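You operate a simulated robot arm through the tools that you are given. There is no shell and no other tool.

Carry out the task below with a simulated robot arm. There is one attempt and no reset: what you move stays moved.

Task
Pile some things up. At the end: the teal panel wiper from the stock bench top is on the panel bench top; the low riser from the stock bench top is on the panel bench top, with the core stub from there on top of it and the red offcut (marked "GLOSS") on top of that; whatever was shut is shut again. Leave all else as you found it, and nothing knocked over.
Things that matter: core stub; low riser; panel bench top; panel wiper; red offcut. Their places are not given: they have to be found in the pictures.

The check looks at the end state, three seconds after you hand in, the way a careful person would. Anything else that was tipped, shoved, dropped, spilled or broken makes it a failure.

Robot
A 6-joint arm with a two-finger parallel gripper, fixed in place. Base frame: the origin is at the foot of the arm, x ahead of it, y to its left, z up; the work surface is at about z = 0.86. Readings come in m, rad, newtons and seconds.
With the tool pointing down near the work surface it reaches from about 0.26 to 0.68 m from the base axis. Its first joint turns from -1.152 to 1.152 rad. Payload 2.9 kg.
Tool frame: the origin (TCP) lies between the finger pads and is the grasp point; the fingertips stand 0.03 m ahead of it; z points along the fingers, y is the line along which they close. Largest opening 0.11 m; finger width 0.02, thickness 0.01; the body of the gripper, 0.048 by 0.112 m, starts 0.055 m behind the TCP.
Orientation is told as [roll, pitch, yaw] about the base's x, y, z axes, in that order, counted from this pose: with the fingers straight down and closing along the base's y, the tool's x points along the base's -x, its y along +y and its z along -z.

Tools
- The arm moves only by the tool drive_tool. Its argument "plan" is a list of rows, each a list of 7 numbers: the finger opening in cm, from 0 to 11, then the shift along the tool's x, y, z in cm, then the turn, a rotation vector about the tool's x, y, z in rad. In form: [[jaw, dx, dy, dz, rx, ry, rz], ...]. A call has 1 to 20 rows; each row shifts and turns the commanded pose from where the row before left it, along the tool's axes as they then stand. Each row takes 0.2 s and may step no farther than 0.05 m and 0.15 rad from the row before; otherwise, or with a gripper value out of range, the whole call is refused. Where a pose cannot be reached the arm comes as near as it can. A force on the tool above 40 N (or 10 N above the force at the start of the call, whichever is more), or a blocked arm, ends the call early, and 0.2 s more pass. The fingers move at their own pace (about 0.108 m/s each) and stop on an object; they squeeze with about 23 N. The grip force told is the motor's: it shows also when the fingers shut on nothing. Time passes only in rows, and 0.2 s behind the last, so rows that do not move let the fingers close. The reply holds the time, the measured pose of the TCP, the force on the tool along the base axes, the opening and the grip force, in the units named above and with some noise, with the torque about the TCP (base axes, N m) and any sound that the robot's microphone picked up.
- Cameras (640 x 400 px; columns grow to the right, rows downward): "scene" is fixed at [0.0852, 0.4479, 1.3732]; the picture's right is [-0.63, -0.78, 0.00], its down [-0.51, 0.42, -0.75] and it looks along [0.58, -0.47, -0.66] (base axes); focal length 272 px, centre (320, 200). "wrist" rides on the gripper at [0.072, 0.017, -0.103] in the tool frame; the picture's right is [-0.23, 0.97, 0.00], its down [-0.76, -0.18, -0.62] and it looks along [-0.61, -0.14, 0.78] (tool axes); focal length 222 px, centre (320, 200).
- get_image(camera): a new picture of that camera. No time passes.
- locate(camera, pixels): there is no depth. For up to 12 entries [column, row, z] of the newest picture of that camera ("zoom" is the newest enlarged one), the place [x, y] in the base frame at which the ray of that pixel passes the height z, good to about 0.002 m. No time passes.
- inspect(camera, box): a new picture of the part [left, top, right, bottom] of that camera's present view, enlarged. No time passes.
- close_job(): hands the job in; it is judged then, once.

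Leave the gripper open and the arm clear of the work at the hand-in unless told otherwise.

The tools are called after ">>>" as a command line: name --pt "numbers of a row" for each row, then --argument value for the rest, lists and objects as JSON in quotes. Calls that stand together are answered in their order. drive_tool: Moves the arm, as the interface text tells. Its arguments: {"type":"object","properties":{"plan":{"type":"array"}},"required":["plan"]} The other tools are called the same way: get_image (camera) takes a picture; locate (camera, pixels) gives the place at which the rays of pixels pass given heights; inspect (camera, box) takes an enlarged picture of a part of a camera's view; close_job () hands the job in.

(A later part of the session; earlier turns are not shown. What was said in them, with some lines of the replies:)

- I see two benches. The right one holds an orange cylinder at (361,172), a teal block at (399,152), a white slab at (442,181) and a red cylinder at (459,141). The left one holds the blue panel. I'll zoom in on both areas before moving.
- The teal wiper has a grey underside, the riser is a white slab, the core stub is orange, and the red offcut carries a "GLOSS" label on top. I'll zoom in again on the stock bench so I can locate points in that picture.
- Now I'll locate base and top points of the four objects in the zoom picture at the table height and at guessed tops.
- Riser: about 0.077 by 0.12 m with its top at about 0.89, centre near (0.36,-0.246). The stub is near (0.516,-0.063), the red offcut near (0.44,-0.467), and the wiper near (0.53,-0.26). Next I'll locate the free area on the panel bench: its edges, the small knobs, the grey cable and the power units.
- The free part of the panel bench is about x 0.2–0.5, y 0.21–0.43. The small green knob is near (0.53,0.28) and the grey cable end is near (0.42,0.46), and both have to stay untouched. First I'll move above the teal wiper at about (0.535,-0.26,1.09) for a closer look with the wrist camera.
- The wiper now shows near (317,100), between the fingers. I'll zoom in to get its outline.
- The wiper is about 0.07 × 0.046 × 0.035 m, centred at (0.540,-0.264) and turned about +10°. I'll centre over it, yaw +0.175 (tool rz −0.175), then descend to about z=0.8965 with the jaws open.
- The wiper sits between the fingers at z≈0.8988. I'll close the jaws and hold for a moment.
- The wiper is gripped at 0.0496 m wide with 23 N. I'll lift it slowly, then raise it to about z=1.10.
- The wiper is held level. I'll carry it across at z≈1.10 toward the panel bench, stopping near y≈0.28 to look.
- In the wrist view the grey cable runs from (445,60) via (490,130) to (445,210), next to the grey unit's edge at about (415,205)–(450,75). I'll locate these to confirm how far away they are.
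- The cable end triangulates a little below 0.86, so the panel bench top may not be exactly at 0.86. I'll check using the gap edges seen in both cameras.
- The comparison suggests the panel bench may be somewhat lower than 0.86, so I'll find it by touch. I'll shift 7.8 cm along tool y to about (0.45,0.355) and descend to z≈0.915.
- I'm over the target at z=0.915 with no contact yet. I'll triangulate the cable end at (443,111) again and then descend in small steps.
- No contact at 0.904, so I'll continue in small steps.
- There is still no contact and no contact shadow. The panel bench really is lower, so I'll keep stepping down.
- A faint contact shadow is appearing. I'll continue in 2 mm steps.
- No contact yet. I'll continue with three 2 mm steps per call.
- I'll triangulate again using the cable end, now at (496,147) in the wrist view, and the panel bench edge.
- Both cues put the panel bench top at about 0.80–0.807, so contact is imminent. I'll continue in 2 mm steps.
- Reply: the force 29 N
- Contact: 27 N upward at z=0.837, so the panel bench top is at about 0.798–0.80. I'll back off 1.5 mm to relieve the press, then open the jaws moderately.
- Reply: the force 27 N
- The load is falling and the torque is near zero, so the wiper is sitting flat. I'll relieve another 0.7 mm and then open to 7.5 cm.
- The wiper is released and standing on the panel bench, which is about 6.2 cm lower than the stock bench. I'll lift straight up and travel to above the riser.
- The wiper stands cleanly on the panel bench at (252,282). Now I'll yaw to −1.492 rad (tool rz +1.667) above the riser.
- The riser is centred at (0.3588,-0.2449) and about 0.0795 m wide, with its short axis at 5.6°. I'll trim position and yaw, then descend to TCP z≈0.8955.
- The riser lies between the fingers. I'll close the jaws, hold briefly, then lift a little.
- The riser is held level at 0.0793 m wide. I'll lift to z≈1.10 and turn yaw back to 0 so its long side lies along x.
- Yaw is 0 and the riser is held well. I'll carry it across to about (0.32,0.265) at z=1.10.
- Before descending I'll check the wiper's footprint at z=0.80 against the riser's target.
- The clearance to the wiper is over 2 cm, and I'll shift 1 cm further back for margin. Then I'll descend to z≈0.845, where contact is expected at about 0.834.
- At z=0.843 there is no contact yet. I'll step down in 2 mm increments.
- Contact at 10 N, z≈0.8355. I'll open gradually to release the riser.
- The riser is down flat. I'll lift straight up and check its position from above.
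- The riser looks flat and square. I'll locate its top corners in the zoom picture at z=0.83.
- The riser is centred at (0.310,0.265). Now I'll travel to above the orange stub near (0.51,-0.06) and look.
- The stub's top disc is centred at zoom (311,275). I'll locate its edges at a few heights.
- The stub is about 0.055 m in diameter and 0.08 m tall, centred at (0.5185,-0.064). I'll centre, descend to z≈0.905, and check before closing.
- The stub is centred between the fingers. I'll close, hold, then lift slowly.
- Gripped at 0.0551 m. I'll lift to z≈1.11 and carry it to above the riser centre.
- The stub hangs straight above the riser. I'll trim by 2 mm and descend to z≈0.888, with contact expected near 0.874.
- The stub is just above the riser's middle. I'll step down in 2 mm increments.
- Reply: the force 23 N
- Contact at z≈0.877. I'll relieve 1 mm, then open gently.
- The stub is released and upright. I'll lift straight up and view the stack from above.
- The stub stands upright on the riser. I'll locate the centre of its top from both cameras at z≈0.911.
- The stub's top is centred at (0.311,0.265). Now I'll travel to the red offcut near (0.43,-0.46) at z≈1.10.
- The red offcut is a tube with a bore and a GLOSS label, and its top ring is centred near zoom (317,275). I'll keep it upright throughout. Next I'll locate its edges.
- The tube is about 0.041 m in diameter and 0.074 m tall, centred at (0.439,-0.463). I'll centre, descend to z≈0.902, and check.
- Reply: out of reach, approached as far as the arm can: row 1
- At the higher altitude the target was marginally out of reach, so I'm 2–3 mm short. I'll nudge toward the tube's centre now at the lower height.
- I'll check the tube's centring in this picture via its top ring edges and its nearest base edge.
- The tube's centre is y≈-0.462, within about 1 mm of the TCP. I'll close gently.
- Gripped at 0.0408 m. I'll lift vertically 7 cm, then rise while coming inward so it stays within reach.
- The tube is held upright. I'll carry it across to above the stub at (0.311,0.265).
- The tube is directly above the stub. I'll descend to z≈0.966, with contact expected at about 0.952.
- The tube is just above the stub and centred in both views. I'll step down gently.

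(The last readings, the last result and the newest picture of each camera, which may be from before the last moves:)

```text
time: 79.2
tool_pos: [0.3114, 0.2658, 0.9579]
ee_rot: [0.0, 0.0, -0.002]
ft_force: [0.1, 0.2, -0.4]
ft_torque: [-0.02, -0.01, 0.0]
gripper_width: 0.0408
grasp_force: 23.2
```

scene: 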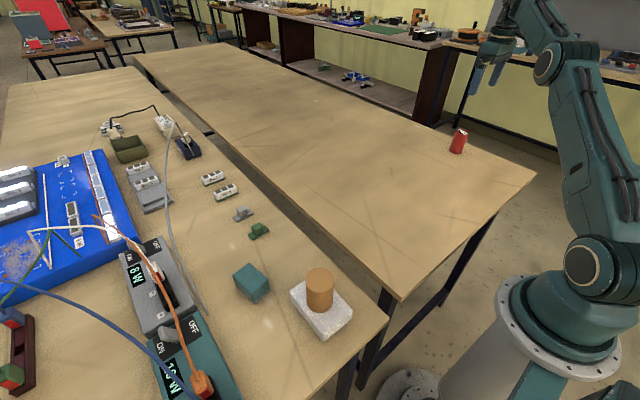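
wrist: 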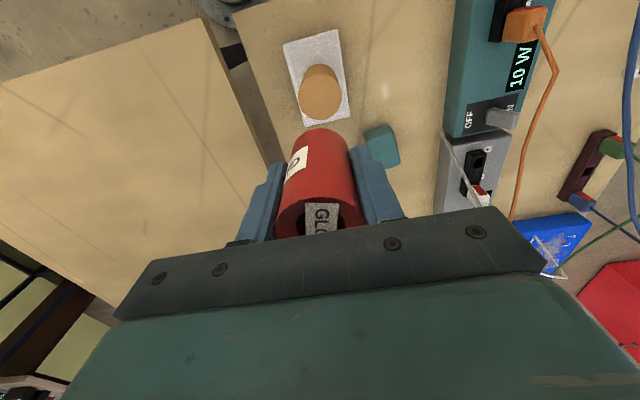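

>>> drive_tool --pt "3 0 0 0.15 0 0 0" --pt "3 0 0 0.15 0 0 0"

```text
time: 79.8
tool_pos: [0.3109, 0.2646, 0.9564]
ee_rot: [0.003, -0.002, -0.001]
ft_force: [-1.2, -2.0, 15.0]
ft_torque: [-0.07, 0.04, -0.06]
gripper_width: 0.0409
grasp_force: 22.4
```

Contact at 15 N with z≈0.956. I'll relieve about 0.8 mm, then check the force.

>>> drive_tool --pt "3 0 0 -0.08 0 0 0" --pt "3 0 0 0 0 0 0"

```text
time: 80.4
tool_pos: [0.3124, 0.2665, 0.9569]
ee_rot: [0.001, -0.001, -0.001]
ft_force: [2.9, -0.4, 6.9]
ft_torque: [0.06, -0.18, -0.01]
gripper_width: 0.041
grasp_force: 22.9
```

The tube is lightly loaded and level. I'll open symmetrically in small steps.

>>> drive_tool --pt "4.3 0 0 0 0 0 0" --pt "5 0 0 0 0 0 0" --pt "6.5 0 0 0 0 0 0" --pt "8 0 0 0 0 0 0" --pt "8 0 0 0 0 0 0"

>>> get_image --camera "wrist"

>>> inspect --camera "scene" --box '[270, 210, 390, 350]'

```text
time: 81.6
tool_pos: [0.3109, 0.2653, 0.9575]
ee_rot: [-0.001, 0.0, -0.001]
ft_force: [0.3, 0.2, -0.4]
ft_torque: [0.04, 0.0, -0.05]
gripper_width: 0.08
grasp_force: 0.2
```

```text
taken
```

wrist: 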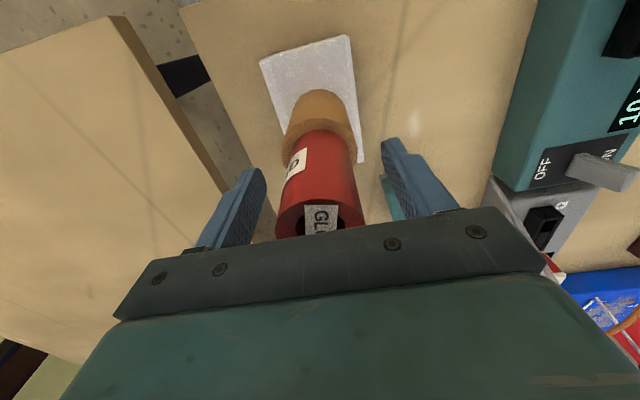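

```text
2.86 times, centred on (330, 280) of scene
```

zoom: 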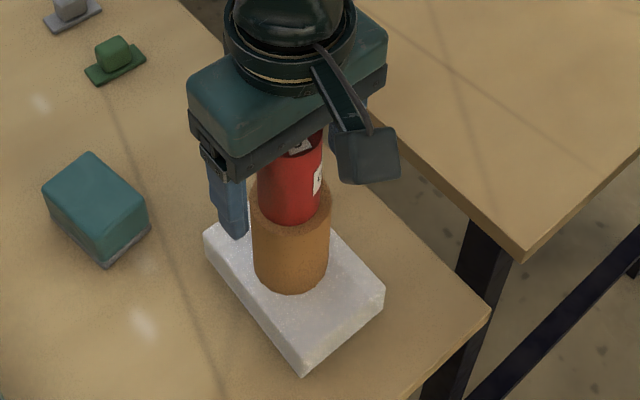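

The tube stands free on the stub. I'll raise straight up well above it, then move away over the stock bench.

>>> drive_tool --pt "8 0 0 -1 0 0 0" --pt "8 0 0 -3 0 0 0" --pt "8 0 0 -4 0 0 0" --pt "8 0 0 -4 0 0 0" --pt "8 0 0 -4 0 0 0" --pt "8 0 0 -3 0 0 0" --pt "11 -1 -4 0 0 0 0" --pt "11 -1 -4 0 0 0 0" --pt "11 -1 -4 0 0 0 0" --pt "11 -1 -4 0 0 0 0" --pt "11 -1 -4 0 0 0 0" --pt "11 -1 -4 0 0 0 0" --pt "11 -1 -4 0 0 0 0" --pt "11 -1 -4 0 0 0 0" --pt "11 -1 -4 0 0 0 0" --pt "11 0 0 0 0 0 0"

>>> get_image --camera "scene"

>>> inspect --camera "scene" --box '[220, 210, 390, 350]'

```text
time: 85.0
tool_pos: [0.4009, -0.095, 1.1455]
ee_rot: [0.0, 0.0, -0.002]
ft_force: [1.0, 0.4, 0.8]
ft_torque: [0.01, 0.01, -0.01]
gripper_width: 0.1099
grasp_force: 0.0
```

```text
taken
```

scene: 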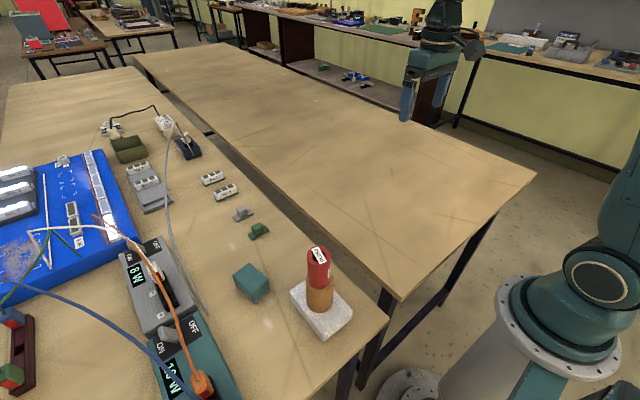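

```text
2.86 times, centred on (305, 280) of scene
```

zoom: 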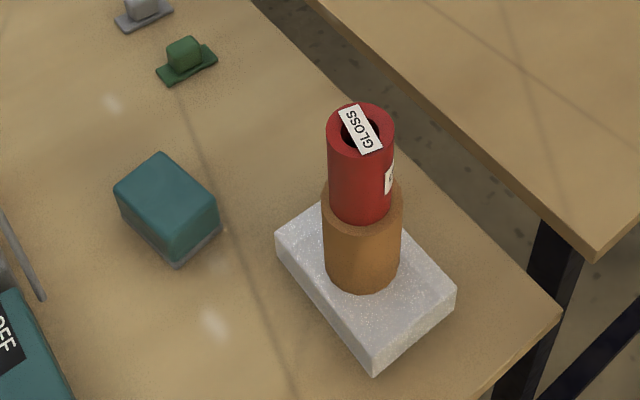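

The final picture shows the stack upright on the panel bench: riser, orange stub, then the red GLOSS offcut. The teal wiper stands beside it, the knobs, cables and panel units look the same as at the start, and I opened nothing. The arm is clear with the jaws open, so I'm handing in.

>>> close_job

```text
The job is handed in.
```

The job is handed in, and the last picture before hand-in shows everything where you asked for it.

- **Stack:** the low riser is on the panel bench top. The core stub stands on it, and the red "GLOSS" offcut stands on the stub.
- **Wiper:** the teal panel wiper stands on the panel bench beside the riser, with a gap of about 3 cm.
- **Everything else:** I opened nothing, so there was nothing to shut again. The knobs, cables and panel units look the same as at the start. The arm is clear of the work with the gripper open.

The panel bench turned out to be about 6 cm lower than the stock bench, so I set each piece down by touch rather than to a fixed height.
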